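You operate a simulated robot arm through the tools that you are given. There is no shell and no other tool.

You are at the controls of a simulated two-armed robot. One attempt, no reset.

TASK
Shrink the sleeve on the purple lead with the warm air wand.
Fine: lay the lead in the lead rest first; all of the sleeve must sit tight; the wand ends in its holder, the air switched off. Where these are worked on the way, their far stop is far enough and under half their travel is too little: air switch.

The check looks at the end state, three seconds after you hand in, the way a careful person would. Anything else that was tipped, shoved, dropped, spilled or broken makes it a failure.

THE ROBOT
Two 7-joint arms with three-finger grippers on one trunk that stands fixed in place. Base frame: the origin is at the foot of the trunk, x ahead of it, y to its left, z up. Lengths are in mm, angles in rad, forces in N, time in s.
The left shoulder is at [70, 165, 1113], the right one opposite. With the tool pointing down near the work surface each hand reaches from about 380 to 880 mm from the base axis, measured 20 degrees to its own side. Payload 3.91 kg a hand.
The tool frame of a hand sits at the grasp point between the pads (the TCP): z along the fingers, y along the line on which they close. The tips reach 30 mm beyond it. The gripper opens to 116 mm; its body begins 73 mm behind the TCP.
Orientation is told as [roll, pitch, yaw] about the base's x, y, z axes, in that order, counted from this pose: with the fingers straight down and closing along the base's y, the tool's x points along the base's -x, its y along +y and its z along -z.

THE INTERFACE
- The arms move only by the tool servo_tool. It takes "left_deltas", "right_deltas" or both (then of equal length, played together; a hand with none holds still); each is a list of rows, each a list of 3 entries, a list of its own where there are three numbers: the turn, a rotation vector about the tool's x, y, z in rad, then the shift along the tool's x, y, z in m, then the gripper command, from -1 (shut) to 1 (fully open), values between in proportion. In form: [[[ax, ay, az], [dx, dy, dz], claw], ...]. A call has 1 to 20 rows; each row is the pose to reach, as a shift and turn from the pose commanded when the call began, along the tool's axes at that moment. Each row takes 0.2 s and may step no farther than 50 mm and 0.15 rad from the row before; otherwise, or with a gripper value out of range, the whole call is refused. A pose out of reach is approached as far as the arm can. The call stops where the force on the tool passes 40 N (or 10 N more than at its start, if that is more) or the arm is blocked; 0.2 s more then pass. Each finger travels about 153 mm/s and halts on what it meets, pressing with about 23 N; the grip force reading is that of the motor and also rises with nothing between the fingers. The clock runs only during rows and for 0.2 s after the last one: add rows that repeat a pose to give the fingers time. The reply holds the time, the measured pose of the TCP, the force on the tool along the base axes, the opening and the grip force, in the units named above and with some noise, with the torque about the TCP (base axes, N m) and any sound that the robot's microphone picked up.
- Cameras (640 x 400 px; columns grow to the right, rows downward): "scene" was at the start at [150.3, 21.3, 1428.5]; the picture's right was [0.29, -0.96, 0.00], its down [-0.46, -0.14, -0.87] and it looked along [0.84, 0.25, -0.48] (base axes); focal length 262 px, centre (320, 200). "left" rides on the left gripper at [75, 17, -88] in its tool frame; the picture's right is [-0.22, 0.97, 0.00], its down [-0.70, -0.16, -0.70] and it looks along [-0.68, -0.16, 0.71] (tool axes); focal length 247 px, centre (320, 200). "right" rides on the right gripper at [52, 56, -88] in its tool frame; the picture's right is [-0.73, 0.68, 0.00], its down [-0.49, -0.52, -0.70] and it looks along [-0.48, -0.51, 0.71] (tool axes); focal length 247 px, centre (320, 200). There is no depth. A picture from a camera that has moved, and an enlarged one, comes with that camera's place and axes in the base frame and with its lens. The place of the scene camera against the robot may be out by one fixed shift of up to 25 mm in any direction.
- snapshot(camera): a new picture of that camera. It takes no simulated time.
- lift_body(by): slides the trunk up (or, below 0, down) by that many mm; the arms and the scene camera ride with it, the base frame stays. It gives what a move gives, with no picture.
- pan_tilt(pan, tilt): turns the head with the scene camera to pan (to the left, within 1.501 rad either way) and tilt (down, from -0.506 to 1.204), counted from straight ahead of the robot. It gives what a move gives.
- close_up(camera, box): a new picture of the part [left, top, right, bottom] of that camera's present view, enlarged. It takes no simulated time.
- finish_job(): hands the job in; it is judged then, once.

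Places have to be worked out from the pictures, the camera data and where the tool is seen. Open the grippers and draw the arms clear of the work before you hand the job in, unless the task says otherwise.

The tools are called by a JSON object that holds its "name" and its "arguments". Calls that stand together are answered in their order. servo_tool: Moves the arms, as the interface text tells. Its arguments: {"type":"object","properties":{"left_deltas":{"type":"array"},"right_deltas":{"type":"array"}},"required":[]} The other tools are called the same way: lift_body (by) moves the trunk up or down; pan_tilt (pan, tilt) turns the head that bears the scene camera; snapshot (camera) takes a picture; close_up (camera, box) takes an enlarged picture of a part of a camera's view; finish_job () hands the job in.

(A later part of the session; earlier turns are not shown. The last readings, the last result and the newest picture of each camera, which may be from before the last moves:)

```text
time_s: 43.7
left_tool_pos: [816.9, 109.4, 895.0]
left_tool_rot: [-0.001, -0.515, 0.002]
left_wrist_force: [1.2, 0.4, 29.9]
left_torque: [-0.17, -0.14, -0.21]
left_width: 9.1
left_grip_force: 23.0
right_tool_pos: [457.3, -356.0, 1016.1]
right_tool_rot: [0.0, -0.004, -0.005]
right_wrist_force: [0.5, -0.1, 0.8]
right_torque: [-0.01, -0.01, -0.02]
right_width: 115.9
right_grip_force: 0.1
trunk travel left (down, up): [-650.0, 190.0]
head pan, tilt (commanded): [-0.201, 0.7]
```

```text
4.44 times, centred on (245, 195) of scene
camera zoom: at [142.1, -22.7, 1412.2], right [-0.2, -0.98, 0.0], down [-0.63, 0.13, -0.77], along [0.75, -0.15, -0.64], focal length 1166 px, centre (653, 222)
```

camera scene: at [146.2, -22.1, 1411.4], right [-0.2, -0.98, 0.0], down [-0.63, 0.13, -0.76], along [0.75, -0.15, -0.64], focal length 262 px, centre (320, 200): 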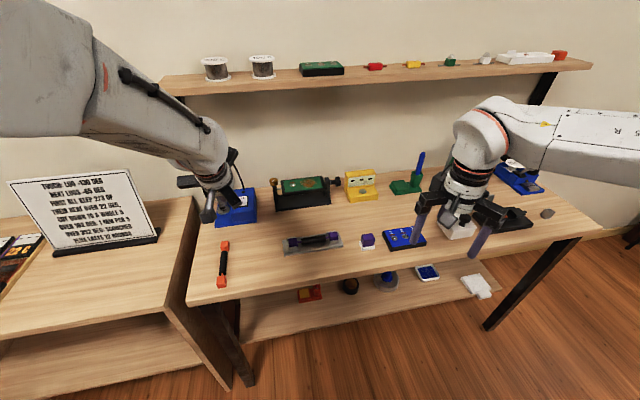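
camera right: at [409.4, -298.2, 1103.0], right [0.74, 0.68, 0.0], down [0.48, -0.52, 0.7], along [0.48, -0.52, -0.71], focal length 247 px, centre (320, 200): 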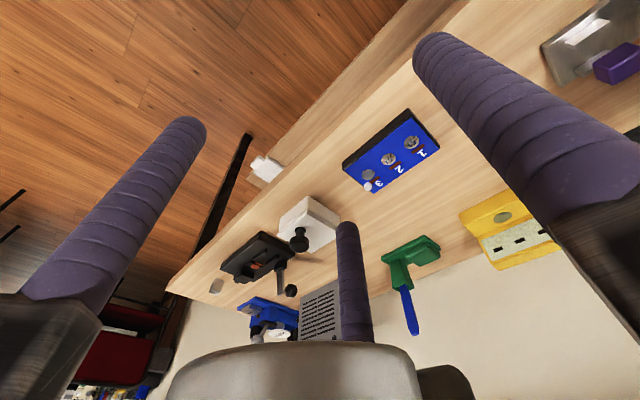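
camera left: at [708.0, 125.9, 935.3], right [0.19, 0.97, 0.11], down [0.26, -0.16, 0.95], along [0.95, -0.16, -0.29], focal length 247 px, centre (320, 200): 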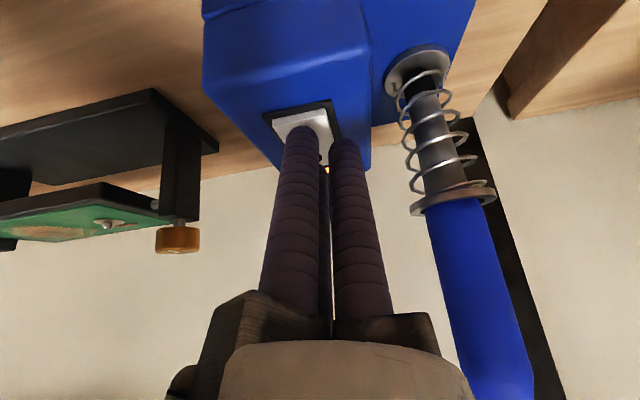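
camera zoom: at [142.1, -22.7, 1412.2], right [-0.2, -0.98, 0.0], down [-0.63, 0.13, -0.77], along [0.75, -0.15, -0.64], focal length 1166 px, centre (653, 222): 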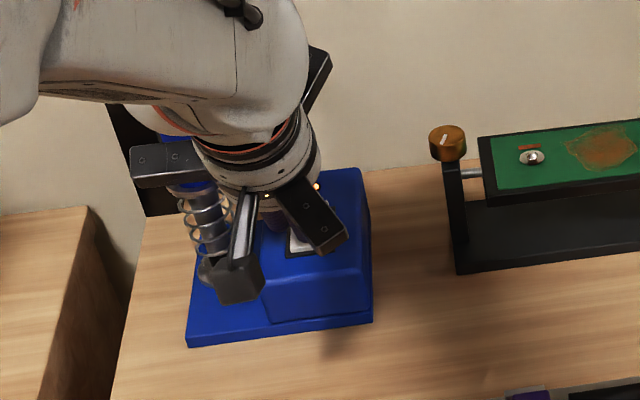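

A pilot lamp glows: the switch is on. Lift straight off and back away, then verify it latched.

{"name": "servo_tool", "arguments": {"left_deltas": [[[0, 0, 0], [-0.0096, 0, -0.0175], -1], [[0, 0, 0], [-0.0193, 0, -0.0351], -1], [[0, 0, 0], [0.0, 0, -0.066], -1], [[0, 0, 0], [0.022, 0, -0.094], -1], [[0, 0, 0], [0.044, 0, -0.122], -1], [[0, 0, 0], [0.0658, 0, -0.1502], -1], [[0, 0, 0], [0.0658, 0, -0.1502], -1], [[0, 0, 0], [0.0658, 0, -0.1502], -1]]}}

{"name": "snapshot", "arguments": {"camera": "left"}}

{"name": "close_up", "arguments": {"camera": "scene", "box": [190, 140, 300, 240]}}

```text
time_s: 45.5
left_tool_pos: [687.2, 109.7, 987.0]
left_tool_rot: [-0.001, -0.504, 0.0]
left_wrist_force: [-0.5, -0.5, -0.3]
left_torque: [-0.02, -0.01, 0.01]
left_width: 9.3
left_grip_force: 23.3
right_tool_pos: [460.8, -356.2, 1013.4]
right_tool_rot: [0.0, -0.001, -0.003]
right_wrist_force: [0.7, 0.1, -0.6]
right_torque: [0.0, -0.02, 0.0]
right_width: 116.0
right_grip_force: 0.0
trunk travel left (down, up): [-650.0, 190.0]
head pan, tilt (commanded): [-0.201, 0.7]
```

```text
taken
camera left: at [577.3, 127.8, 1028.1], right [0.2, 0.97, 0.11], down [0.27, -0.16, 0.95], along [0.94, -0.16, -0.3], focal length 247 px, centre (320, 200)
```

left: 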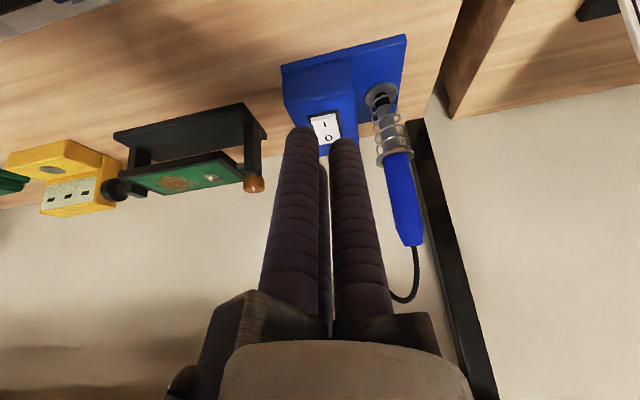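

```text
4.00 times, centred on (245, 190) of scene
camera zoom: at [146.1, -22.1, 1411.5], right [-0.2, -0.98, 0.0], down [-0.63, 0.13, -0.77], along [0.75, -0.15, -0.64], focal length 1049 px, centre (620, 240)
```

zoom: 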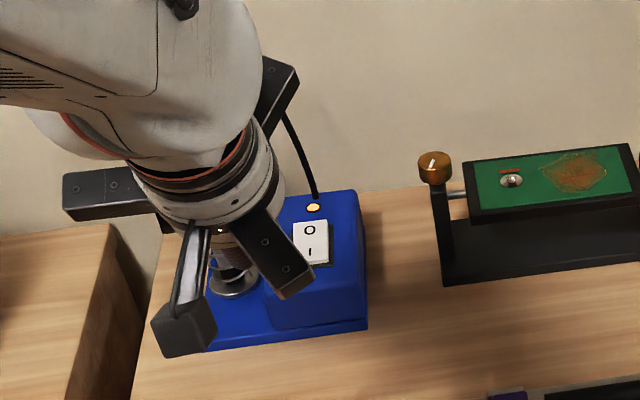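

The rocker latched with the lamp on. Now turn the hand to point forward (pitch −1.505, perpendicular to the wand) and go to a pre-grasp pose 130 mm in front of the handle, opened to ~76 mm.

{"name": "servo_tool", "arguments": {"left_deltas": [[[0, -0.143, 0], [-0.0034, 0.0082, 0.0057], -0.5], [[0, -0.286, 0], [-0.0067, 0.0165, 0.0113], 0], [[0, -0.429, 0], [-0.0101, 0.0247, 0.017], 0.31], [[0, -0.572, 0], [-0.0134, 0.033, 0.0227], 0.31], [[0, -0.715, 0], [-0.0168, 0.0412, 0.0284], 0.31], [[0, -0.858, 0], [-0.0201, 0.0495, 0.034], 0.31], [[0, -1.001, 0], [-0.0235, 0.0577, 0.0397], 0.31], [[0, -1.001, 0], [-0.0235, 0.0577, 0.0397], 0.31], [[0, -1.001, 0], [-0.0235, 0.0577, 0.0397], 0.31]]}}

{"name": "snapshot", "arguments": {"camera": "left"}}

{"name": "snapshot", "arguments": {"camera": "scene"}}

```text
time_s: 47.5
left_tool_pos: [728.7, 184.9, 963.4]
left_tool_rot: [-0.544, -1.488, 0.583]
left_wrist_force: [1.0, 0.4, -0.9]
left_torque: [-0.01, -0.03, 0.0]
left_width: 75.9
left_grip_force: 0.0
right_tool_pos: [460.2, -355.6, 1013.7]
right_tool_rot: [0.0, -0.001, -0.003]
right_wrist_force: [-0.4, -1.7, 0.1]
right_torque: [-0.02, 0.02, 0.03]
right_width: 116.0
right_grip_force: 0.1
trunk travel left (down, up): [-650.0, 190.0]
head pan, tilt (commanded): [-0.201, 0.7]
```

```text
taken
camera left: at [634.9, 196.7, 894.9], right [-0.02, 0.98, 0.18], down [-0.64, -0.15, 0.75], along [0.76, -0.1, 0.64], focal length 247 px, centre (320, 200)
```

left: 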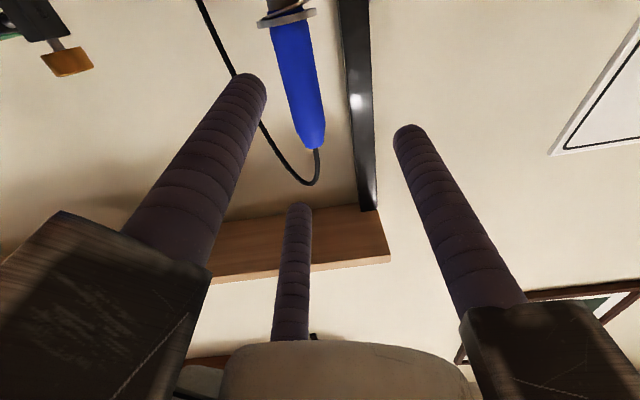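

```text
taken
camera scene: at [146.9, -22.0, 1411.3], right [-0.2, -0.98, 0.0], down [-0.63, 0.13, -0.76], along [0.75, -0.15, -0.64], focal length 262 px, centre (320, 200)
```

scene: 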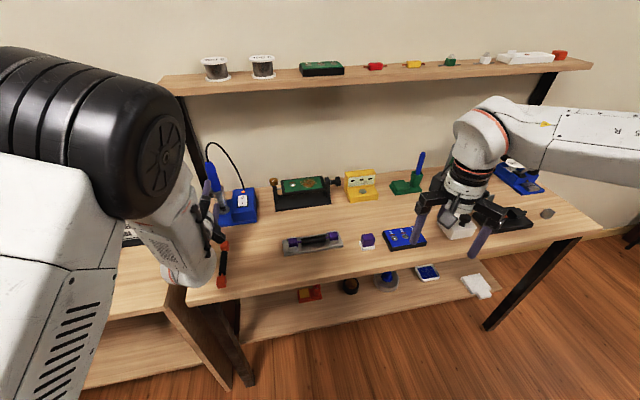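

The hand is slightly off in y/yaw; hold a moment to see if it is still settling.

{"name": "servo_tool", "arguments": {"left_deltas": [[[0, 0, 0], [0, 0, 0], 0.31], [[0, 0, 0], [0, 0, 0], 0.31], [[0, 0, 0], [0, 0, 0], 0.31]]}}

{"name": "snapshot", "arguments": {"camera": "left"}}

```text
time_s: 48.3
left_tool_pos: [728.1, 188.2, 963.2]
left_tool_rot: [-0.483, -1.491, 0.523]
left_wrist_force: [0.5, -0.1, -0.1]
left_torque: [-0.01, -0.01, 0.03]
left_width: 75.8
left_grip_force: 0.0
right_tool_pos: [461.7, -355.5, 1013.4]
right_tool_rot: [-0.003, -0.002, -0.003]
right_wrist_force: [0.0, 0.4, -0.5]
right_torque: [-0.01, -0.01, 0.0]
right_width: 115.9
right_grip_force: 0.1
trunk travel left (down, up): [-650.0, 190.0]
head pan, tilt (commanded): [-0.201, 0.7]
```

```text
taken
camera left: at [634.5, 199.2, 894.3], right [-0.02, 0.98, 0.19], down [-0.64, -0.16, 0.75], along [0.77, -0.1, 0.64], focal length 247 px, centre (320, 200)
```

left: 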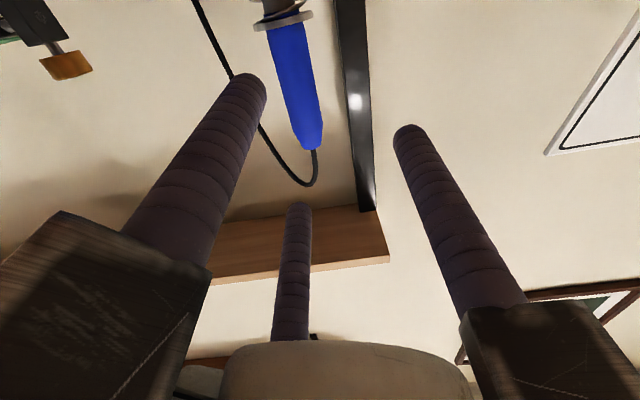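

The arm is at a joint limit (too folded) with the hand horizontal here. Raising the trunk by 150 mm will unfold it; everything above the hand is clear.

{"name": "lift_body", "arguments": {"by": 150}}

{"name": "snapshot", "arguments": {"camera": "scene"}}

```text
time_s: 50.1
left_tool_pos: [728.9, 186.0, 1110.6]
left_tool_rot: [-0.478, -1.488, 0.516]
left_wrist_force: [-0.4, 0.4, -0.4]
left_torque: [0.0, 0.03, -0.02]
left_width: 75.9
left_grip_force: 0.1
right_tool_pos: [460.1, -355.8, 1163.8]
right_tool_rot: [0.0, -0.001, -0.005]
right_wrist_force: [-0.4, 0.6, 0.0]
right_torque: [0.0, 0.01, 0.0]
right_width: 115.9
right_grip_force: 0.1
trunk travel left (down, up): [-800.0, 40.0]
head pan, tilt (commanded): [-0.201, 0.7]
```

```text
taken
camera scene: at [146.8, -22.1, 1561.3], right [-0.2, -0.98, 0.0], down [-0.63, 0.13, -0.76], along [0.75, -0.15, -0.64], focal length 262 px, centre (320, 200)
```

scene: 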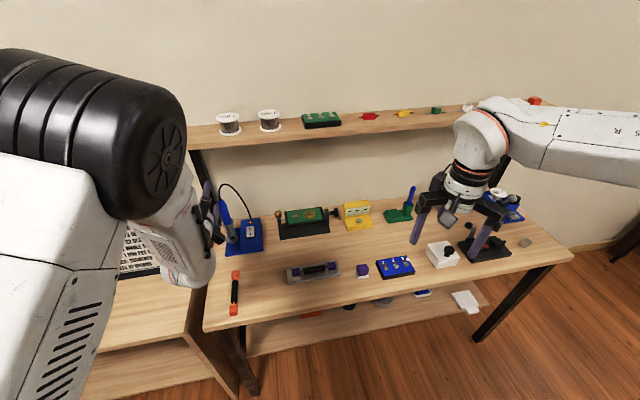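

Now move back down to the pre-grasp pose with the orientation corrected.

{"name": "servo_tool", "arguments": {"left_deltas": [[[0.012, -0.002, 0.014], [0.03, -0.004, 0.002], 0.31], [[0.024, -0.004, 0.027], [0.06, -0.007, 0.004], 0.31], [[0.036, -0.006, 0.041], [0.09, -0.01, 0.006], 0.31], [[0.036, -0.006, 0.041], [0.12, -0.0129, 0.007], 0.31], [[0.036, -0.006, 0.041], [0.1474, -0.0129, 0.0082], 0.31], [[0.036, -0.006, 0.041], [0.1474, -0.0129, 0.0082], 0.31], [[0.036, -0.006, 0.041], [0.1474, -0.0129, 0.0082], 0.31], [[0.036, -0.006, 0.041], [0.1474, -0.0129, 0.0082], 0.31]]}}

{"name": "snapshot", "arguments": {"camera": "left"}}

{"name": "snapshot", "arguments": {"camera": "scene"}}

```text
time_s: 51.9
left_tool_pos: [726.6, 152.7, 965.4]
left_tool_rot: [0.549, -1.5, -0.586]
left_wrist_force: [-0.2, -0.1, -0.1]
left_torque: [0.01, 0.02, 0.02]
left_width: 76.2
left_grip_force: 0.0
right_tool_pos: [460.9, -356.4, 1162.4]
right_tool_rot: [-0.003, -0.002, -0.004]
right_wrist_force: [-0.8, -0.2, 0.4]
right_torque: [-0.02, 0.0, 0.0]
right_width: 115.7
right_grip_force: 0.0
trunk travel left (down, up): [-800.0, 40.0]
head pan, tilt (commanded): [-0.201, 0.7]
```

```text
taken
camera left: at [633.9, 176.9, 897.1], right [0.05, 0.96, 0.26], down [-0.66, -0.16, 0.73], along [0.75, -0.21, 0.63], focal length 247 px, centre (320, 200)
```

left: 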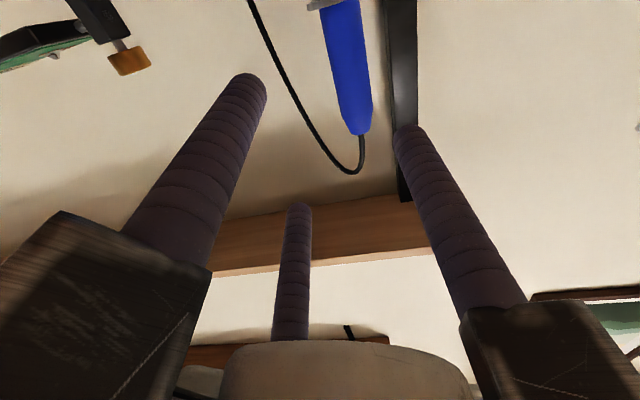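

```text
taken
camera scene: at [146.8, -21.9, 1561.4], right [-0.2, -0.98, 0.0], down [-0.63, 0.13, -0.76], along [0.75, -0.15, -0.64], focal length 262 px, centre (320, 200)
```

scene: 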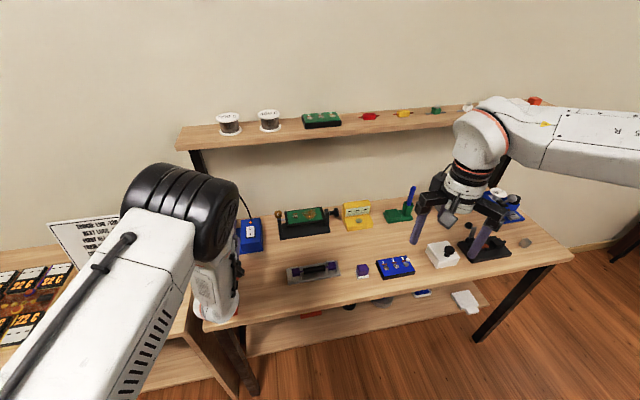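

The arm follows well now; my orientation "correction" was applied on top of an already correct command. Undo it and set y to 167.

{"name": "servo_tool", "arguments": {"left_deltas": [[[-0.018, 0.003, -0.02], [0.001, 0.007, 0], 0.31], [[-0.036, 0.006, -0.041], [0.0023, 0.0146, 0], 0.31], [[-0.036, 0.006, -0.041], [0.0023, 0.0146, 0], 0.31], [[-0.036, 0.006, -0.041], [0.0023, 0.0146, 0], 0.31]]}}

{"name": "snapshot", "arguments": {"camera": "left"}}

```text
time_s: 52.9
left_tool_pos: [725.2, 168.2, 963.0]
left_tool_rot: [-0.023, -1.504, 0.026]
left_wrist_force: [1.1, 0.1, 0.1]
left_torque: [0.0, -0.01, 0.01]
left_width: 75.7
left_grip_force: 0.0
right_tool_pos: [459.7, -355.2, 1162.9]
right_tool_rot: [-0.002, -0.001, -0.005]
right_wrist_force: [-1.1, -0.5, 0.7]
right_torque: [-0.03, 0.03, 0.02]
right_width: 116.1
right_grip_force: 0.0
trunk travel left (down, up): [-800.0, 40.0]
head pan, tilt (commanded): [-0.201, 0.7]
```

```text
taken
camera left: at [633.1, 185.6, 895.2], right [0.01, 0.97, 0.22], down [-0.65, -0.16, 0.74], along [0.76, -0.16, 0.63], focal length 247 px, centre (320, 200)
```

left: 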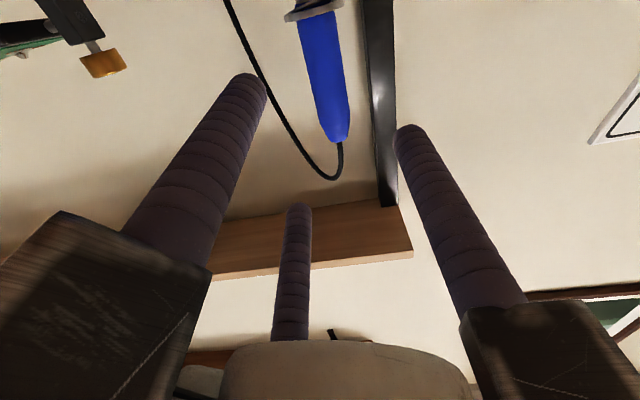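

Pose is right; handle axis confirmed around y≈176. Advance 131 mm along the tool axis so the fingers straddle the handle.

{"name": "servo_tool", "arguments": {"left_deltas": [[[0, 0, 0], [0, 0, 0.026], 0.31], [[0, 0, 0], [0, 0, 0.052], 0.31], [[0, 0, 0], [0, 0, 0.078], 0.31], [[0, 0, 0], [0, 0, 0.1], 0.31], [[0, 0, 0], [0, 0, 0.118], 0.31], [[0, 0, 0], [0, 0, 0.131], 0.31], [[0, 0, 0], [0, 0, 0.131], 0.31], [[0, 0, 0], [0, 0, 0.131], 0.31]]}}

{"name": "snapshot", "arguments": {"camera": "left"}}

{"name": "close_up", "arguments": {"camera": "scene", "box": [170, 150, 290, 260]}}

```text
time_s: 54.7
left_tool_pos: [857.3, 168.9, 954.4]
left_tool_rot: [-0.019, -1.504, 0.018]
left_wrist_force: [-0.1, -0.5, -0.7]
left_torque: [0.01, -0.01, 0.02]
left_width: 76.2
left_grip_force: 0.1
right_tool_pos: [460.6, -355.3, 1163.8]
right_tool_rot: [-0.002, -0.001, -0.005]
right_wrist_force: [0.4, 0.4, -0.2]
right_torque: [0.02, -0.01, -0.02]
right_width: 115.9
right_grip_force: 0.0
trunk travel left (down, up): [-800.0, 40.0]
head pan, tilt (commanded): [-0.201, 0.7]
```

```text
taken
camera left: at [764.3, 185.6, 885.8], right [0.02, 0.97, 0.22], down [-0.65, -0.16, 0.74], along [0.76, -0.16, 0.63], focal length 247 px, centre (320, 200)
```

left: 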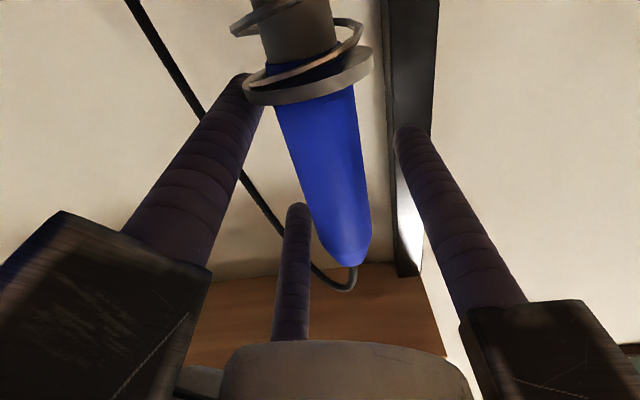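

```text
3.64 times, centred on (230, 205) of scene
camera zoom: at [146.6, -22.1, 1561.4], right [-0.2, -0.98, 0.0], down [-0.63, 0.13, -0.76], along [0.75, -0.15, -0.64], focal length 954 px, centre (647, 182)
```

zoom: 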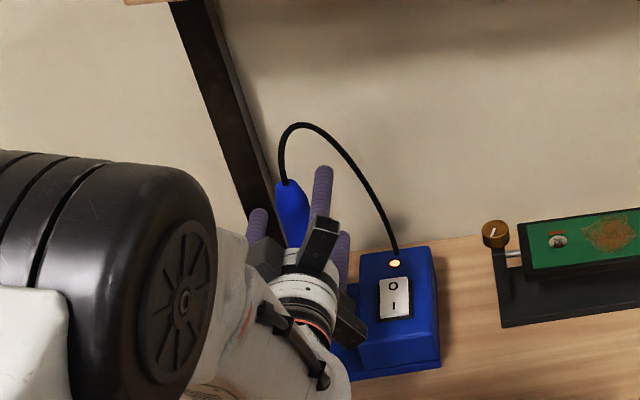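

The handle is centred between the fingers. Close on it.

{"name": "servo_tool", "arguments": {"left_deltas": [[[0, 0, 0], [-0.002, 0, 0], 0.15], [[0, 0, 0], [-0.002, 0, 0], 0.0], [[0, 0, 0], [-0.002, 0, 0], -0.1], [[0, 0, 0], [-0.002, 0, 0], -0.2], [[0, 0, 0], [-0.002, 0, 0], -0.5], [[0, 0, 0], [-0.002, 0, 0], -1], [[0, 0, 0], [-0.002, 0, 0], -1]]}}

{"name": "snapshot", "arguments": {"camera": "left"}}

```text
time_s: 56.3
left_tool_pos: [856.6, 167.8, 956.1]
left_tool_rot: [-0.017, -1.504, 0.019]
left_wrist_force: [0.7, 0.4, 0.1]
left_torque: [0.05, 0.06, -0.02]
left_width: 40.1
left_grip_force: 22.7
right_tool_pos: [461.1, -356.2, 1163.2]
right_tool_rot: [-0.002, -0.002, -0.002]
right_wrist_force: [0.0, -0.1, -0.5]
right_torque: [0.0, 0.03, -0.02]
right_width: 116.0
right_grip_force: 0.1
trunk travel left (down, up): [-800.0, 40.0]
head pan, tilt (commanded): [-0.201, 0.7]
```

```text
taken
camera left: at [764.0, 186.2, 887.5], right [0.02, 0.97, 0.22], down [-0.65, -0.16, 0.74], along [0.76, -0.16, 0.63], focal length 247 px, centre (320, 200)
```

left: 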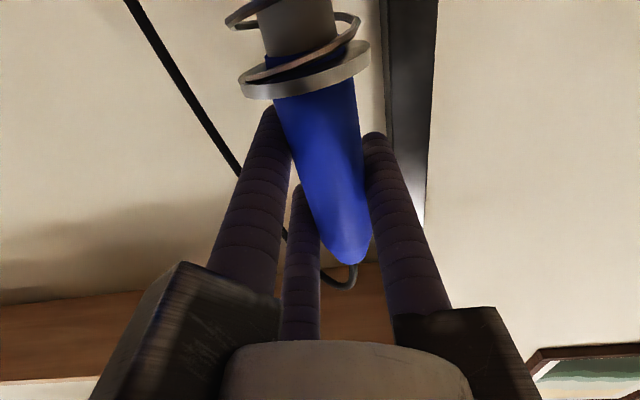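

Gripped at 40 mm. Lift the wand straight up along its axis by ~105 mm, watching the force.

{"name": "servo_tool", "arguments": {"left_deltas": [[[0, 0, 0], [-0.008, 0, 0], -1], [[0, 0, 0], [-0.018, 0, 0], -1], [[0, 0, 0], [-0.03, 0, 0], -1], [[0, 0, 0], [-0.044, 0, 0], -1], [[0, 0, 0], [-0.058, 0, 0], -1], [[0, 0, 0], [-0.072, 0, 0], -1], [[0, 0, 0], [-0.086, 0, 0], -1], [[0, 0, 0], [-0.1, 0, 0], -1], [[0, 0, 0], [-0.105, 0, 0], -1], [[0, 0, 0], [-0.105, 0, 0], -1]]}}

{"name": "snapshot", "arguments": {"camera": "left"}}

{"name": "snapshot", "arguments": {"camera": "scene"}}

```text
time_s: 58.5
left_tool_pos: [863.6, 167.7, 1062.6]
left_tool_rot: [-0.023, -1.505, 0.021]
left_wrist_force: [-0.5, -1.0, -1.1]
left_torque: [0.0, 0.0, 0.01]
left_width: 39.8
left_grip_force: 22.7
right_tool_pos: [461.6, -356.4, 1164.2]
right_tool_rot: [-0.002, -0.002, -0.004]
right_wrist_force: [-0.2, 0.4, -0.6]
right_torque: [-0.01, 0.01, 0.02]
right_width: 116.0
right_grip_force: 0.0
trunk travel left (down, up): [-800.0, 40.0]
head pan, tilt (commanded): [-0.201, 0.7]
```

```text
taken
camera left: at [770.6, 185.2, 993.7], right [0.02, 0.97, 0.22], down [-0.65, -0.16, 0.74], along [0.76, -0.16, 0.63], focal length 247 px, centre (320, 200)
```

left: 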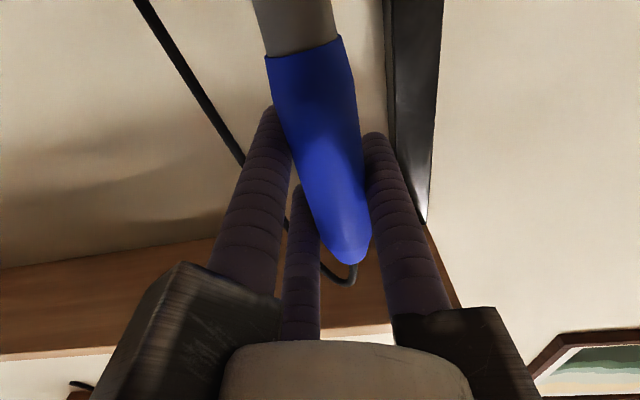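

```text
taken
camera scene: at [146.9, -22.0, 1561.4], right [-0.2, -0.98, 0.0], down [-0.63, 0.13, -0.76], along [0.75, -0.15, -0.64], focal length 262 px, centre (320, 200)
```

scene: 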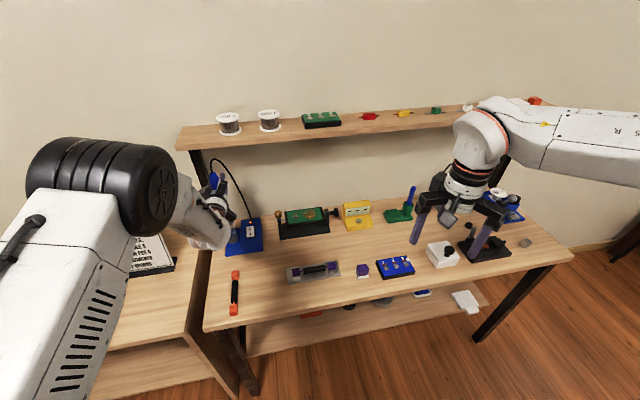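

Wand lifted smoothly. Check whether the nozzle has cleared the holder.

{"name": "close_up", "arguments": {"camera": "scene", "box": [180, 150, 280, 260]}}

{"name": "snapshot", "arguments": {"camera": "right"}}

```text
3.64 times, centred on (230, 205) of scene
camera zoom: at [146.9, -22.0, 1561.4], right [-0.2, -0.98, 0.0], down [-0.63, 0.13, -0.76], along [0.75, -0.15, -0.64], focal length 954 px, centre (647, 182)
```

zoom: 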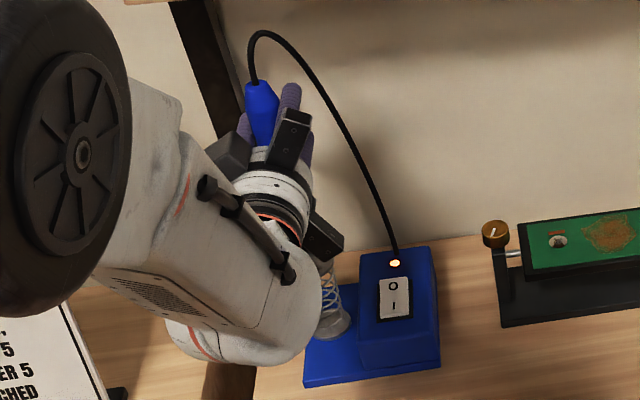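

```text
taken
camera right: at [409.5, -298.1, 1253.0], right [0.74, 0.68, 0.0], down [0.48, -0.52, 0.7], along [0.48, -0.52, -0.71], focal length 247 px, centre (320, 200)
```

right: 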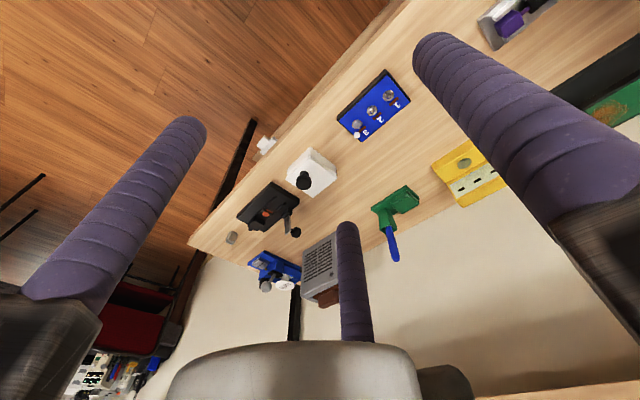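

Lift 15 mm more for clearance, then draw the wand back toward me (−x), away from the shelf.

{"name": "servo_tool", "arguments": {"left_deltas": [[[0, 0, 0], [-0.008, 0, 0], -1], [[0, 0, 0], [-0.015, 0, 0], -1], [[0, 0, 0], [-0.015, 0, -0.015], -1], [[0, 0, 0], [-0.014, -0.003, -0.035], -1], [[0, 0, 0], [-0.012, -0.01, -0.06], -1], [[0, 0, 0], [-0.01, -0.02, -0.085], -1], [[0, 0, 0], [-0.008, -0.03, -0.105], -1], [[0, 0, 0], [-0.007, -0.04, -0.125], -1], [[0, 0, 0], [-0.007, -0.04, -0.125], -1]]}}

{"name": "close_up", "arguments": {"camera": "scene", "box": [170, 130, 320, 270]}}

{"name": "snapshot", "arguments": {"camera": "left"}}

```text
time_s: 60.5
left_tool_pos: [739.2, 132.8, 1075.4]
left_tool_rot: [-0.067, -1.502, 0.075]
left_wrist_force: [-0.4, 0.2, -0.8]
left_torque: [0.03, -0.01, -0.01]
left_width: 40.0
left_grip_force: 23.2
right_tool_pos: [460.7, -354.1, 1163.6]
right_tool_rot: [0.0, -0.001, -0.004]
right_wrist_force: [-0.4, 0.3, 0.4]
right_torque: [-0.01, 0.02, 0.0]
right_width: 116.1
right_grip_force: 0.2
trunk travel left (down, up): [-800.0, 40.0]
head pan, tilt (commanded): [-0.201, 0.7]
```

```text
2.86 times, centred on (245, 200) of scene
camera zoom: at [147.2, -21.5, 1561.3], right [-0.2, -0.98, 0.0], down [-0.63, 0.13, -0.76], along [0.75, -0.15, -0.64], focal length 749 px, centre (534, 200)
```

zoom: 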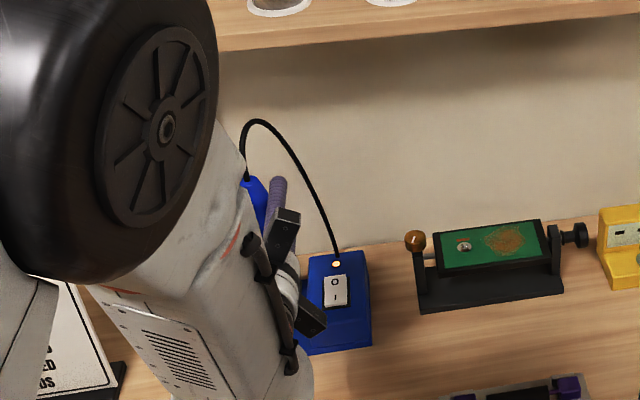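

```text
taken
camera left: at [645.5, 149.3, 1006.7], right [0.01, 0.98, 0.22], down [-0.65, -0.16, 0.74], along [0.76, -0.15, 0.63], focal length 247 px, centre (320, 200)
```

left: 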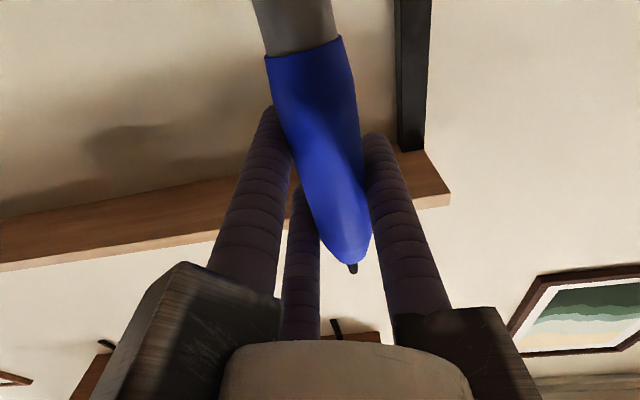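

Now raise the trunk the remaining 40 mm to give the arm more room for working over the rest.

{"name": "lift_body", "arguments": {"by": 40}}

```text
time_s: 61.3
left_tool_pos: [739.0, 129.9, 1116.0]
left_tool_rot: [-0.094, -1.502, 0.1]
left_wrist_force: [-0.1, 0.4, -0.8]
left_torque: [-0.02, 0.02, -0.04]
left_width: 39.7
left_grip_force: 22.7
right_tool_pos: [460.5, -356.2, 1203.5]
right_tool_rot: [-0.001, 0.0, -0.004]
right_wrist_force: [0.4, -0.7, -0.4]
right_torque: [0.02, 0.03, 0.0]
right_width: 116.0
right_grip_force: 0.1
trunk travel left (down, up): [-840.0, 0.0]
head pan, tilt (commanded): [-0.201, 0.7]
```

Now carry the wand over toward the rest, yawing the hand −0.5 rad (pointing right-forward), staying high.

{"name": "servo_tool", "arguments": {"left_deltas": [[[0.0625, 0, 0], [0.004, -0.0235, -0.01], -1], [[0.125, 0, 0], [0.012, -0.047, -0.02], -1], [[0.1875, 0, 0], [0.022, -0.0705, -0.03], -1], [[0.25, 0, 0], [0.034, -0.094, -0.04], -1], [[0.3125, 0, 0], [0.046, -0.1175, -0.05], -1], [[0.375, 0, 0], [0.06, -0.141, -0.06], -1], [[0.4375, 0, 0], [0.076, -0.1645, -0.07], -1], [[0.5, 0, 0], [0.0926, -0.188, -0.081], -1], [[0.5, 0, 0], [0.0926, -0.188, -0.081], -1], [[0.5, 0, 0], [0.0926, -0.188, -0.081], -1]]}}

{"name": "snapshot", "arguments": {"camera": "scene"}}

{"name": "snapshot", "arguments": {"camera": "left"}}

{"name": "snapshot", "arguments": {"camera": "right"}}

```text
time_s: 63.5
left_tool_pos: [650.5, -59.4, 1027.2]
left_tool_rot: [-0.492, -1.503, -0.009]
left_wrist_force: [0.5, 0.9, -0.9]
left_torque: [0.02, 0.04, 0.0]
left_width: 39.8
left_grip_force: 22.9
right_tool_pos: [459.6, -356.5, 1203.2]
right_tool_rot: [-0.001, -0.002, -0.004]
right_wrist_force: [0.7, 0.4, -0.8]
right_torque: [0.01, 0.02, 0.0]
right_width: 116.1
right_grip_force: 0.1
trunk travel left (down, up): [-840.0, 0.0]
head pan, tilt (commanded): [-0.201, 0.7]
```

```text
taken
camera scene: at [146.7, -22.0, 1601.4], right [-0.2, -0.98, 0.0], down [-0.63, 0.13, -0.76], along [0.75, -0.15, -0.64], focal length 262 px, centre (320, 200)
```

scene: 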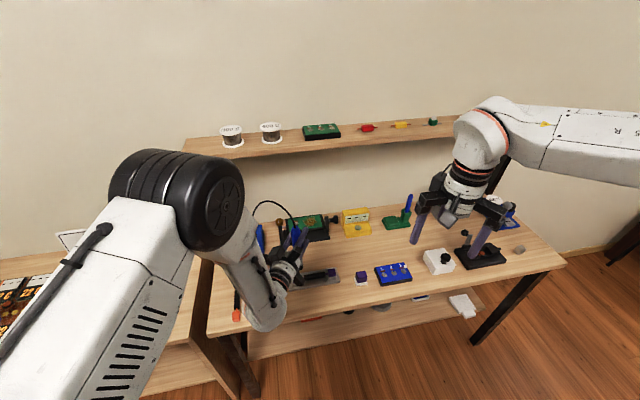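

```text
taken
camera left: at [576.1, -2.2, 957.7], right [0.48, 0.85, 0.19], down [-0.64, 0.2, 0.74], along [0.6, -0.48, 0.64], focal length 247 px, centre (320, 200)
```

left: 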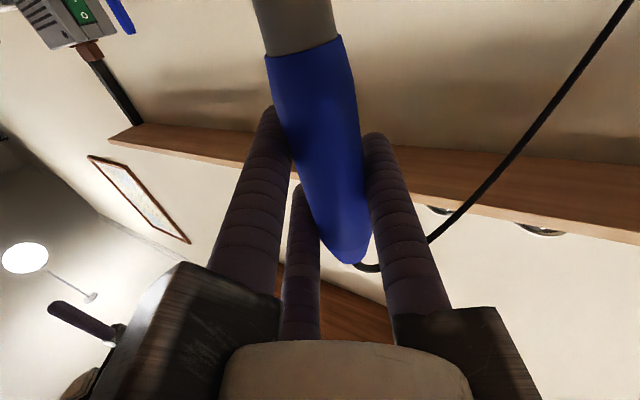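

```text
taken
camera right: at [409.4, -298.2, 1293.1], right [0.74, 0.68, 0.0], down [0.48, -0.52, 0.7], along [0.48, -0.52, -0.71], focal length 247 px, centre (320, 200)
```

right: 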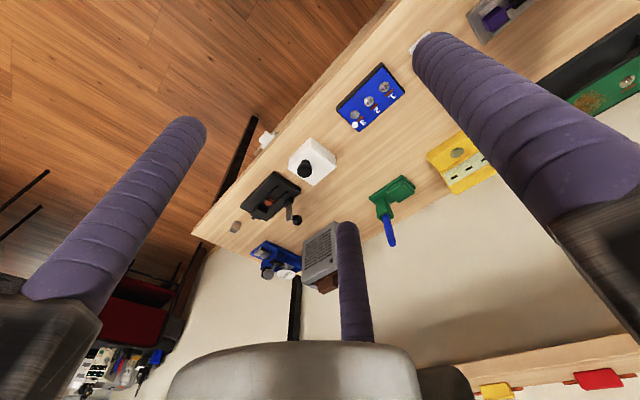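

The left arm blocks the scene camera, so I'll use the right hand's camera as my eye on the nozzle: yaw it +90° and lower it a little, staying well clear on the right.

{"name": "servo_tool", "arguments": {"right_deltas": [[[0, 0, -0.143], [0.002, 0.002, 0.008], 1], [[0, 0, -0.286], [0.004, 0.005, 0.016], 1], [[0, 0, -0.429], [0.006, 0.007, 0.024], 1], [[0, 0, -0.572], [0.008, 0.01, 0.032], 1], [[0, 0, -0.715], [0.01, 0.012, 0.04], 1], [[0, 0, -0.858], [0.012, 0.015, 0.048], 1], [[0, 0, -1.001], [0.014, 0.018, 0.056], 1], [[0, 0, -1.144], [0.016, 0.02, 0.064], 1], [[0, 0, -1.287], [0.018, 0.022, 0.072], 1], [[0, 0, -1.43], [0.02, 0.024, 0.08], 1], [[0, 0, -1.571], [0.02, 0.026, 0.083], 1], [[0, 0, -1.571], [0.02, 0.026, 0.083], 1]]}}

{"name": "snapshot", "arguments": {"camera": "right"}}

```text
time_s: 66.3
left_tool_pos: [651.0, -57.1, 1028.5]
left_tool_rot: [-0.549, -1.502, 0.05]
left_wrist_force: [-0.4, -0.2, -0.5]
left_torque: [0.01, 0.02, -0.04]
left_width: 39.8
left_grip_force: 23.2
right_tool_pos: [528.1, -423.7, 1098.1]
right_tool_rot: [-0.492, -0.185, 0.936]
right_wrist_force: [-0.1, 0.3, 0.2]
right_torque: [-0.03, 0.0, 0.0]
right_width: 115.8
right_grip_force: 0.1
right hand out of reach, approached as far as the arm can: row 1, 2, 3, 4, 5, 6, 7, 8, 9, 10, 11
trunk travel left (down, up): [-840.0, 0.0]
head pan, tilt (commanded): [-0.201, 0.7]
stopped in row 12 (right hand): the arm was blocked; the commanded pose is now the measured one
```

```text
taken
camera right: at [420.4, -417.8, 1140.0], right [-0.02, 0.98, -0.18], down [0.29, 0.18, 0.94], along [0.96, -0.03, -0.29], focal length 247 px, centre (320, 200)
```

right: 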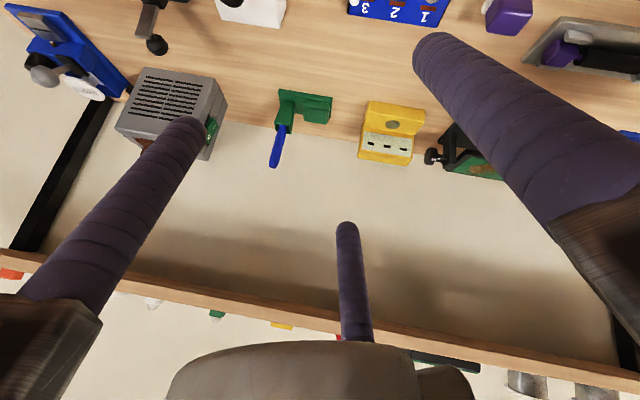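

The right arm is limited there, so instead I'll swing the left hand to come from the left side (yaw ≈ −1.3), which should uncover the sleeve for the scene camera. First make the wand truly vertical (pitch −0.066).

{"name": "servo_tool", "arguments": {"left_deltas": [[[0, -0.033, 0], [0, 0, 0], -1], [[0, -0.068, 0], [0, 0, 0], -1], [[0, -0.068, 0], [0, 0, 0], -1]]}}

```text
time_s: 67.1
left_tool_pos: [650.8, -60.5, 1028.7]
left_tool_rot: [-1.909, -1.536, 1.409]
left_wrist_force: [-0.8, 0.3, -0.8]
left_torque: [-0.02, 0.04, 0.0]
left_width: 39.9
left_grip_force: 22.9
right_tool_pos: [528.8, -426.3, 1097.3]
right_tool_rot: [-0.489, -0.19, 0.939]
right_wrist_force: [0.6, 0.0, 0.3]
right_torque: [-0.03, -0.01, 0.02]
right_width: 116.1
right_grip_force: 0.1
trunk travel left (down, up): [-840.0, 0.0]
head pan, tilt (commanded): [-0.201, 0.7]
```

Now yaw to about −1.3 in place.

{"name": "servo_tool", "arguments": {"left_deltas": [[[0.134, 0, 0], [0, 0, 0], -1], [[0.267, 0, 0], [0, 0, 0], -1], [[0.4, 0, 0], [0, 0, 0], -1], [[0.534, 0, 0], [0, 0, 0], -1], [[0.667, 0, 0], [0, 0, 0], -1], [[0.8, 0, 0], [0, 0, 0], -1], [[0.8, 0, 0], [0, 0, 0], -1], [[0.8, 0, 0], [0, 0, 0], -1]]}}

{"name": "snapshot", "arguments": {"camera": "scene"}}

```text
time_s: 68.9
left_tool_pos: [650.3, -60.7, 1027.5]
left_tool_rot: [-2.677, -1.536, 1.377]
left_wrist_force: [-0.4, 0.2, -1.3]
left_torque: [0.01, 0.02, -0.02]
left_width: 39.7
left_grip_force: 23.2
right_tool_pos: [529.3, -425.9, 1096.8]
right_tool_rot: [-0.49, -0.188, 0.936]
right_wrist_force: [-0.2, -0.3, 0.3]
right_torque: [0.04, 0.02, 0.01]
right_width: 115.8
right_grip_force: 0.0
trunk travel left (down, up): [-840.0, 0.0]
head pan, tilt (commanded): [-0.201, 0.7]
```

```text
taken
camera scene: at [146.6, -22.1, 1601.4], right [-0.2, -0.98, 0.0], down [-0.63, 0.13, -0.76], along [0.75, -0.15, -0.64], focal length 262 px, centre (320, 200)
```

scene: 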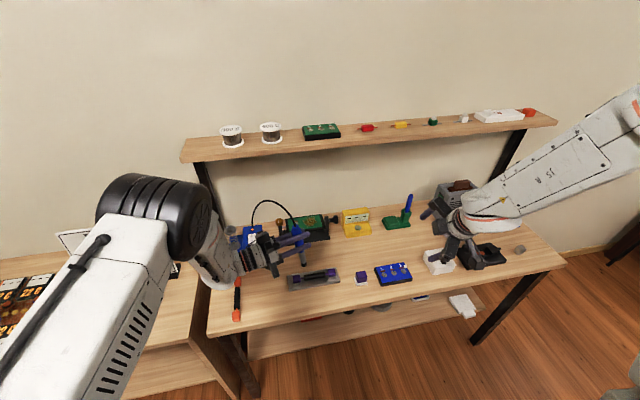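

The scene camera now sees the rest and the nozzle. Zoom in.

{"name": "close_up", "arguments": {"camera": "scene", "box": [240, 195, 370, 305]}}

{"name": "pan_tilt", "arguments": {"pan": -0.15, "tilt": 0.95}}

{"name": "snapshot", "arguments": {"camera": "scene"}}

```text
3.64 times, centred on (305, 250) of scene
camera zoom: at [146.6, -22.1, 1601.4], right [-0.2, -0.98, 0.0], down [-0.63, 0.13, -0.76], along [0.75, -0.15, -0.64], focal length 954 px, centre (374, 18)
```

zoom: 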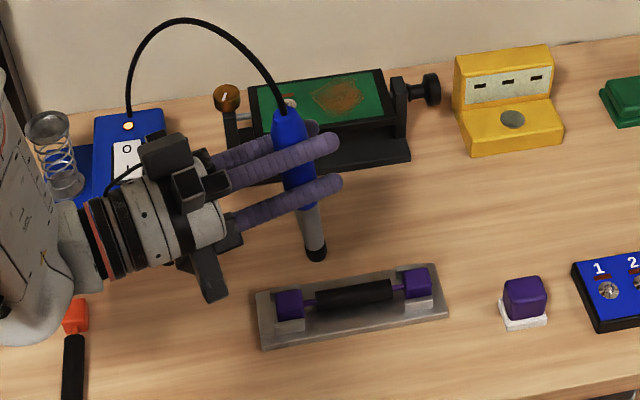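

```text
time_s: 69.7
left_tool_pos: [650.9, -60.7, 1027.8]
left_tool_rot: [-2.675, -1.538, 1.375]
left_wrist_force: [0.3, 0.3, -1.0]
left_torque: [-0.02, -0.02, 0.03]
left_width: 39.8
left_grip_force: 22.6
right_tool_pos: [528.4, -426.5, 1097.4]
right_tool_rot: [-0.491, -0.188, 0.937]
right_wrist_force: [0.5, -0.1, 0.1]
right_torque: [-0.02, 0.04, -0.03]
right_width: 116.2
right_grip_force: 0.0
trunk travel left (down, up): [-840.0, 0.0]
head pan, tilt (commanded): [-0.15, 0.949]
```

```text
taken
camera scene: at [135.6, -15.9, 1581.6], right [-0.15, -0.99, 0.0], down [-0.8, 0.12, -0.58], along [0.58, -0.09, -0.81], focal length 262 px, centre (320, 200)
```

scene: 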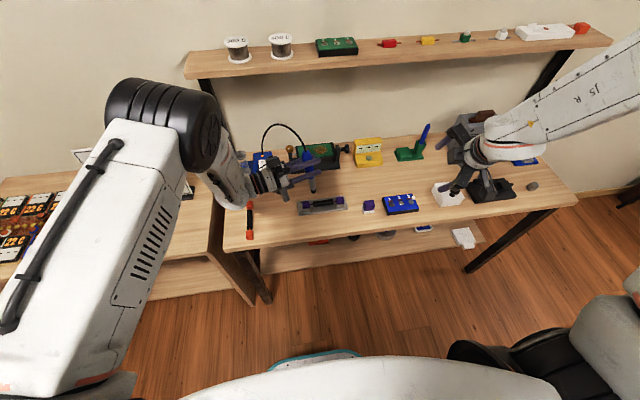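

The wand's nozzle tip is ≈130 mm below the TCP, now at about (657,−63..−70, 897), near the left end of the sleeve. Lower it to ~30 mm above the sleeve and look again.

{"name": "servo_tool", "arguments": {"left_deltas": [[[0, 0, 0], [0.012, -0.0008, 0.003], -1], [[0, 0, 0], [0.024, -0.0016, 0.0058], -1], [[0, 0, 0], [0.035, -0.0016, 0.0058], -1], [[0, 0, 0], [0.035, -0.0016, 0.0058], -1]]}}

{"name": "close_up", "arguments": {"camera": "scene", "box": [280, 140, 360, 230]}}

```text
time_s: 70.7
left_tool_pos: [650.8, -68.2, 993.1]
left_tool_rot: [-2.677, -1.536, 1.379]
left_wrist_force: [-0.5, -0.2, -0.7]
left_torque: [-0.02, 0.05, -0.01]
left_width: 39.8
left_grip_force: 23.1
right_tool_pos: [528.6, -426.1, 1098.8]
right_tool_rot: [-0.492, -0.187, 0.938]
right_wrist_force: [0.2, 0.8, -0.2]
right_torque: [0.02, 0.01, -0.03]
right_width: 116.3
right_grip_force: 0.1
trunk travel left (down, up): [-840.0, 0.0]
head pan, tilt (commanded): [-0.15, 0.949]
```

```text
4.44 times, centred on (320, 185) of scene
camera zoom: at [135.4, -15.9, 1581.6], right [-0.15, -0.99, 0.0], down [-0.8, 0.12, -0.58], along [0.58, -0.09, -0.81], focal length 1166 px, centre (320, 267)
```

zoom: 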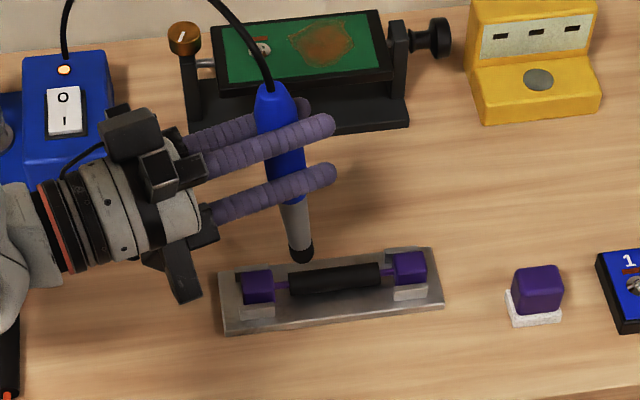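

The nozzle is over the sleeve's left end, ~30 mm above. Hold for a second to see whether the sleeve reacts.

{"name": "servo_tool", "arguments": {"left_deltas": [[[0, 0, 0], [0, 0, 0], -1], [[0, 0, 0], [0, 0, 0], -1], [[0, 0, 0], [0, 0, 0], -1], [[0, 0, 0], [0, 0, 0], -1], [[0, 0, 0], [0, 0, 0], -1]]}}

{"name": "close_up", "arguments": {"camera": "scene", "box": [295, 180, 345, 215]}}

```text
time_s: 71.9
left_tool_pos: [650.7, -67.7, 993.8]
left_tool_rot: [-2.677, -1.535, 1.377]
left_wrist_force: [-0.6, 0.7, -0.5]
left_torque: [0.03, 0.02, 0.02]
left_width: 39.9
left_grip_force: 22.5
right_tool_pos: [528.0, -427.3, 1096.2]
right_tool_rot: [-0.49, -0.189, 0.938]
right_wrist_force: [-0.2, 1.0, -0.5]
right_torque: [-0.02, 0.0, -0.02]
right_width: 116.0
right_grip_force: 0.0
trunk travel left (down, up): [-840.0, 0.0]
head pan, tilt (commanded): [-0.15, 0.949]
```

```text
11.43 times, centred on (320, 198) of scene
camera zoom: at [135.4, -16.0, 1581.6], right [-0.15, -0.99, 0.0], down [-0.8, 0.12, -0.58], along [0.58, -0.09, -0.81], focal length 2998 px, centre (320, 229)
```

zoom: 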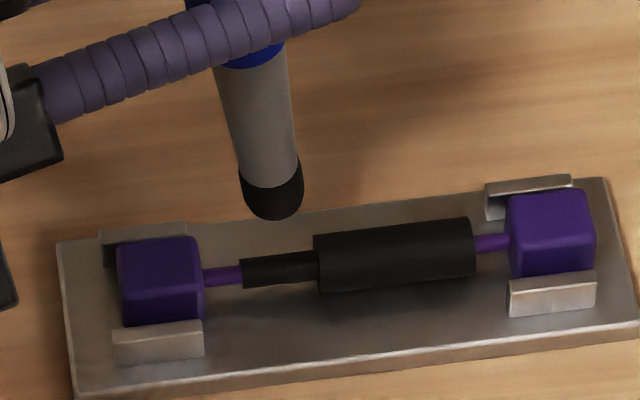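

The wand works: the left third has shrunk tight. Move 24 mm along the sleeve (−y) and dwell.

{"name": "servo_tool", "arguments": {"left_deltas": [[[0, 0, 0], [0.0002, -0.0013, 0.0046], -1], [[0, 0, 0], [0.0003, -0.0026, 0.0092], -1], [[0, 0, 0], [0.0005, -0.0038, 0.0139], -1], [[0, 0, 0], [0.0006, -0.0051, 0.0185], -1], [[0, 0, 0], [0.0008, -0.0064, 0.0231], -1], [[0, 0, 0], [0.0008, -0.0064, 0.0231], -1], [[0, 0, 0], [0.0008, -0.0064, 0.0231], -1], [[0, 0, 0], [0.0008, -0.0064, 0.0231], -1]]}}

{"name": "close_up", "arguments": {"camera": "scene", "box": [295, 180, 345, 215]}}

```text
time_s: 73.7
left_tool_pos: [649.9, -93.0, 993.2]
left_tool_rot: [-2.673, -1.536, 1.373]
left_wrist_force: [-0.3, 0.5, -1.2]
left_torque: [0.0, 0.0, 0.0]
left_width: 40.0
left_grip_force: 23.4
right_tool_pos: [528.1, -425.7, 1096.6]
right_tool_rot: [-0.491, -0.189, 0.936]
right_wrist_force: [0.1, -0.3, -0.1]
right_torque: [0.01, 0.02, -0.02]
right_width: 116.1
right_grip_force: 0.2
trunk travel left (down, up): [-840.0, 0.0]
head pan, tilt (commanded): [-0.15, 0.949]
```

```text
11.43 times, centred on (320, 198) of scene
camera zoom: at [135.4, -16.0, 1581.6], right [-0.15, -0.99, 0.0], down [-0.8, 0.12, -0.58], along [0.58, -0.09, -0.81], focal length 2998 px, centre (320, 229)
```

zoom: 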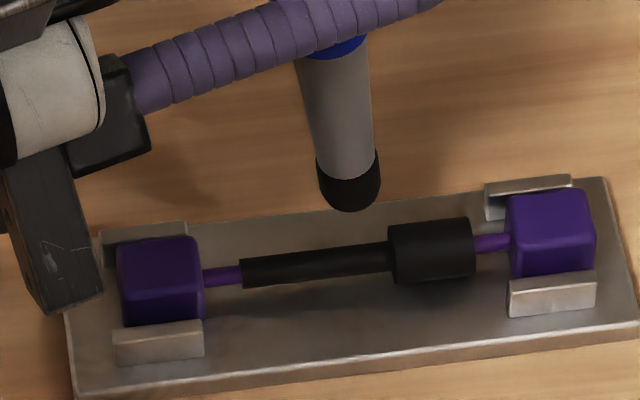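

Second third has shrunk. Continue another 25 mm to the right end and dwell.

{"name": "servo_tool", "arguments": {"left_deltas": [[[0, 0, 0], [0.0002, -0.0013, 0.0048], -1], [[0, 0, 0], [0.0003, -0.0027, 0.0096], -1], [[0, 0, 0], [0.0005, -0.004, 0.0144], -1], [[0, 0, 0], [0.0006, -0.0053, 0.0192], -1], [[0, 0, 0], [0.0008, -0.0067, 0.0241], -1], [[0, 0, 0], [0.0008, -0.0067, 0.0241], -1], [[0, 0, 0], [0.0008, -0.0067, 0.0241], -1], [[0, 0, 0], [0.0008, -0.0067, 0.0241], -1]]}}

{"name": "close_up", "arguments": {"camera": "scene", "box": [295, 180, 345, 215]}}

```text
time_s: 75.5
left_tool_pos: [650.2, -116.1, 993.3]
left_tool_rot: [-2.677, -1.537, 1.378]
left_wrist_force: [0.0, 0.1, -1.7]
left_torque: [-0.01, 0.0, -0.01]
left_width: 39.8
left_grip_force: 23.2
right_tool_pos: [528.5, -425.8, 1096.9]
right_tool_rot: [-0.49, -0.188, 0.938]
right_wrist_force: [0.4, 1.0, 0.2]
right_torque: [-0.05, -0.01, 0.0]
right_width: 115.9
right_grip_force: 0.0
trunk travel left (down, up): [-840.0, 0.0]
head pan, tilt (commanded): [-0.15, 0.949]
```

```text
11.43 times, centred on (320, 198) of scene
camera zoom: at [135.4, -16.1, 1581.6], right [-0.15, -0.99, 0.0], down [-0.8, 0.12, -0.58], along [0.58, -0.09, -0.81], focal length 2998 px, centre (320, 229)
```

zoom: 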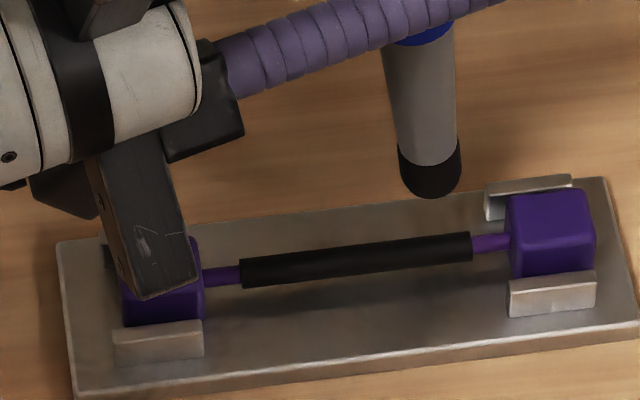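

The whole sleeve is now uniformly tight. Take the heat away: lift the wand 60 mm, then swing back (yaw +0.8) toward the left.

{"name": "servo_tool", "arguments": {"left_deltas": [[[0, 0, 0], [-0.02, 0, 0], -1], [[0, 0, 0], [-0.04, 0, 0], -1], [[0, 0, 0], [-0.06, 0, 0], -1], [[-0.1, 0, 0], [-0.06, 0.0019, -0.0067], -1], [[-0.2, 0, 0], [-0.06, 0.0038, -0.0135], -1], [[-0.3, 0, 0], [-0.06, 0.0056, -0.0202], -1], [[-0.4, 0, 0], [-0.06, 0.0075, -0.027], -1], [[-0.5, 0, 0], [-0.06, 0.0094, -0.0337], -1], [[-0.6, 0, 0], [-0.06, 0.0113, -0.0404], -1], [[-0.7, 0, 0], [-0.06, 0.0131, -0.0472], -1], [[-0.8, 0, 0], [-0.062, 0.015, -0.0539], -1], [[-0.8, 0, 0], [-0.062, 0.015, -0.0539], -1]]}}

{"name": "snapshot", "arguments": {"camera": "left"}}

{"name": "snapshot", "arguments": {"camera": "scene"}}

```text
time_s: 78.1
left_tool_pos: [653.1, -59.5, 1053.7]
left_tool_rot: [-1.877, -1.535, 1.381]
left_wrist_force: [-0.4, -0.3, -1.3]
left_torque: [0.01, -0.02, -0.03]
left_width: 39.5
left_grip_force: 23.4
right_tool_pos: [529.2, -425.4, 1097.3]
right_tool_rot: [-0.49, -0.188, 0.937]
right_wrist_force: [-0.6, 0.0, -0.2]
right_torque: [0.02, -0.02, -0.01]
right_width: 116.1
right_grip_force: 0.0
trunk travel left (down, up): [-840.0, 0.0]
head pan, tilt (commanded): [-0.15, 0.949]
```

```text
taken
camera left: at [582.3, -3.7, 977.6], right [0.47, 0.86, 0.19], down [-0.69, 0.22, 0.69], along [0.56, -0.46, 0.69], focal length 247 px, centre (320, 200)
```

left: 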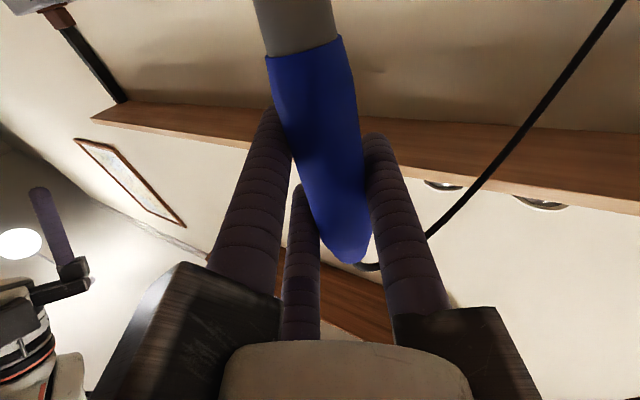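

```text
taken
camera scene: at [135.6, -15.7, 1581.6], right [-0.15, -0.99, 0.0], down [-0.8, 0.12, -0.58], along [0.58, -0.09, -0.81], focal length 262 px, centre (320, 200)
```

scene: 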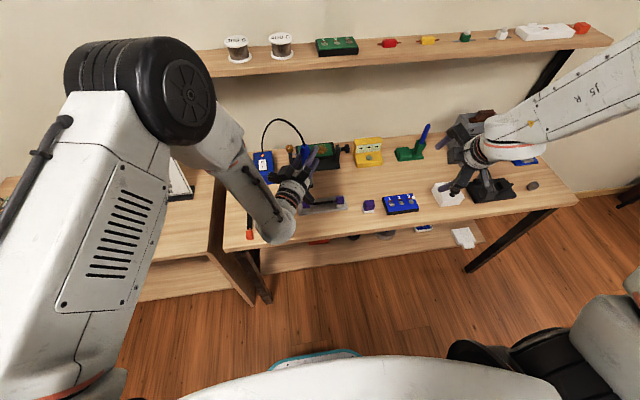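

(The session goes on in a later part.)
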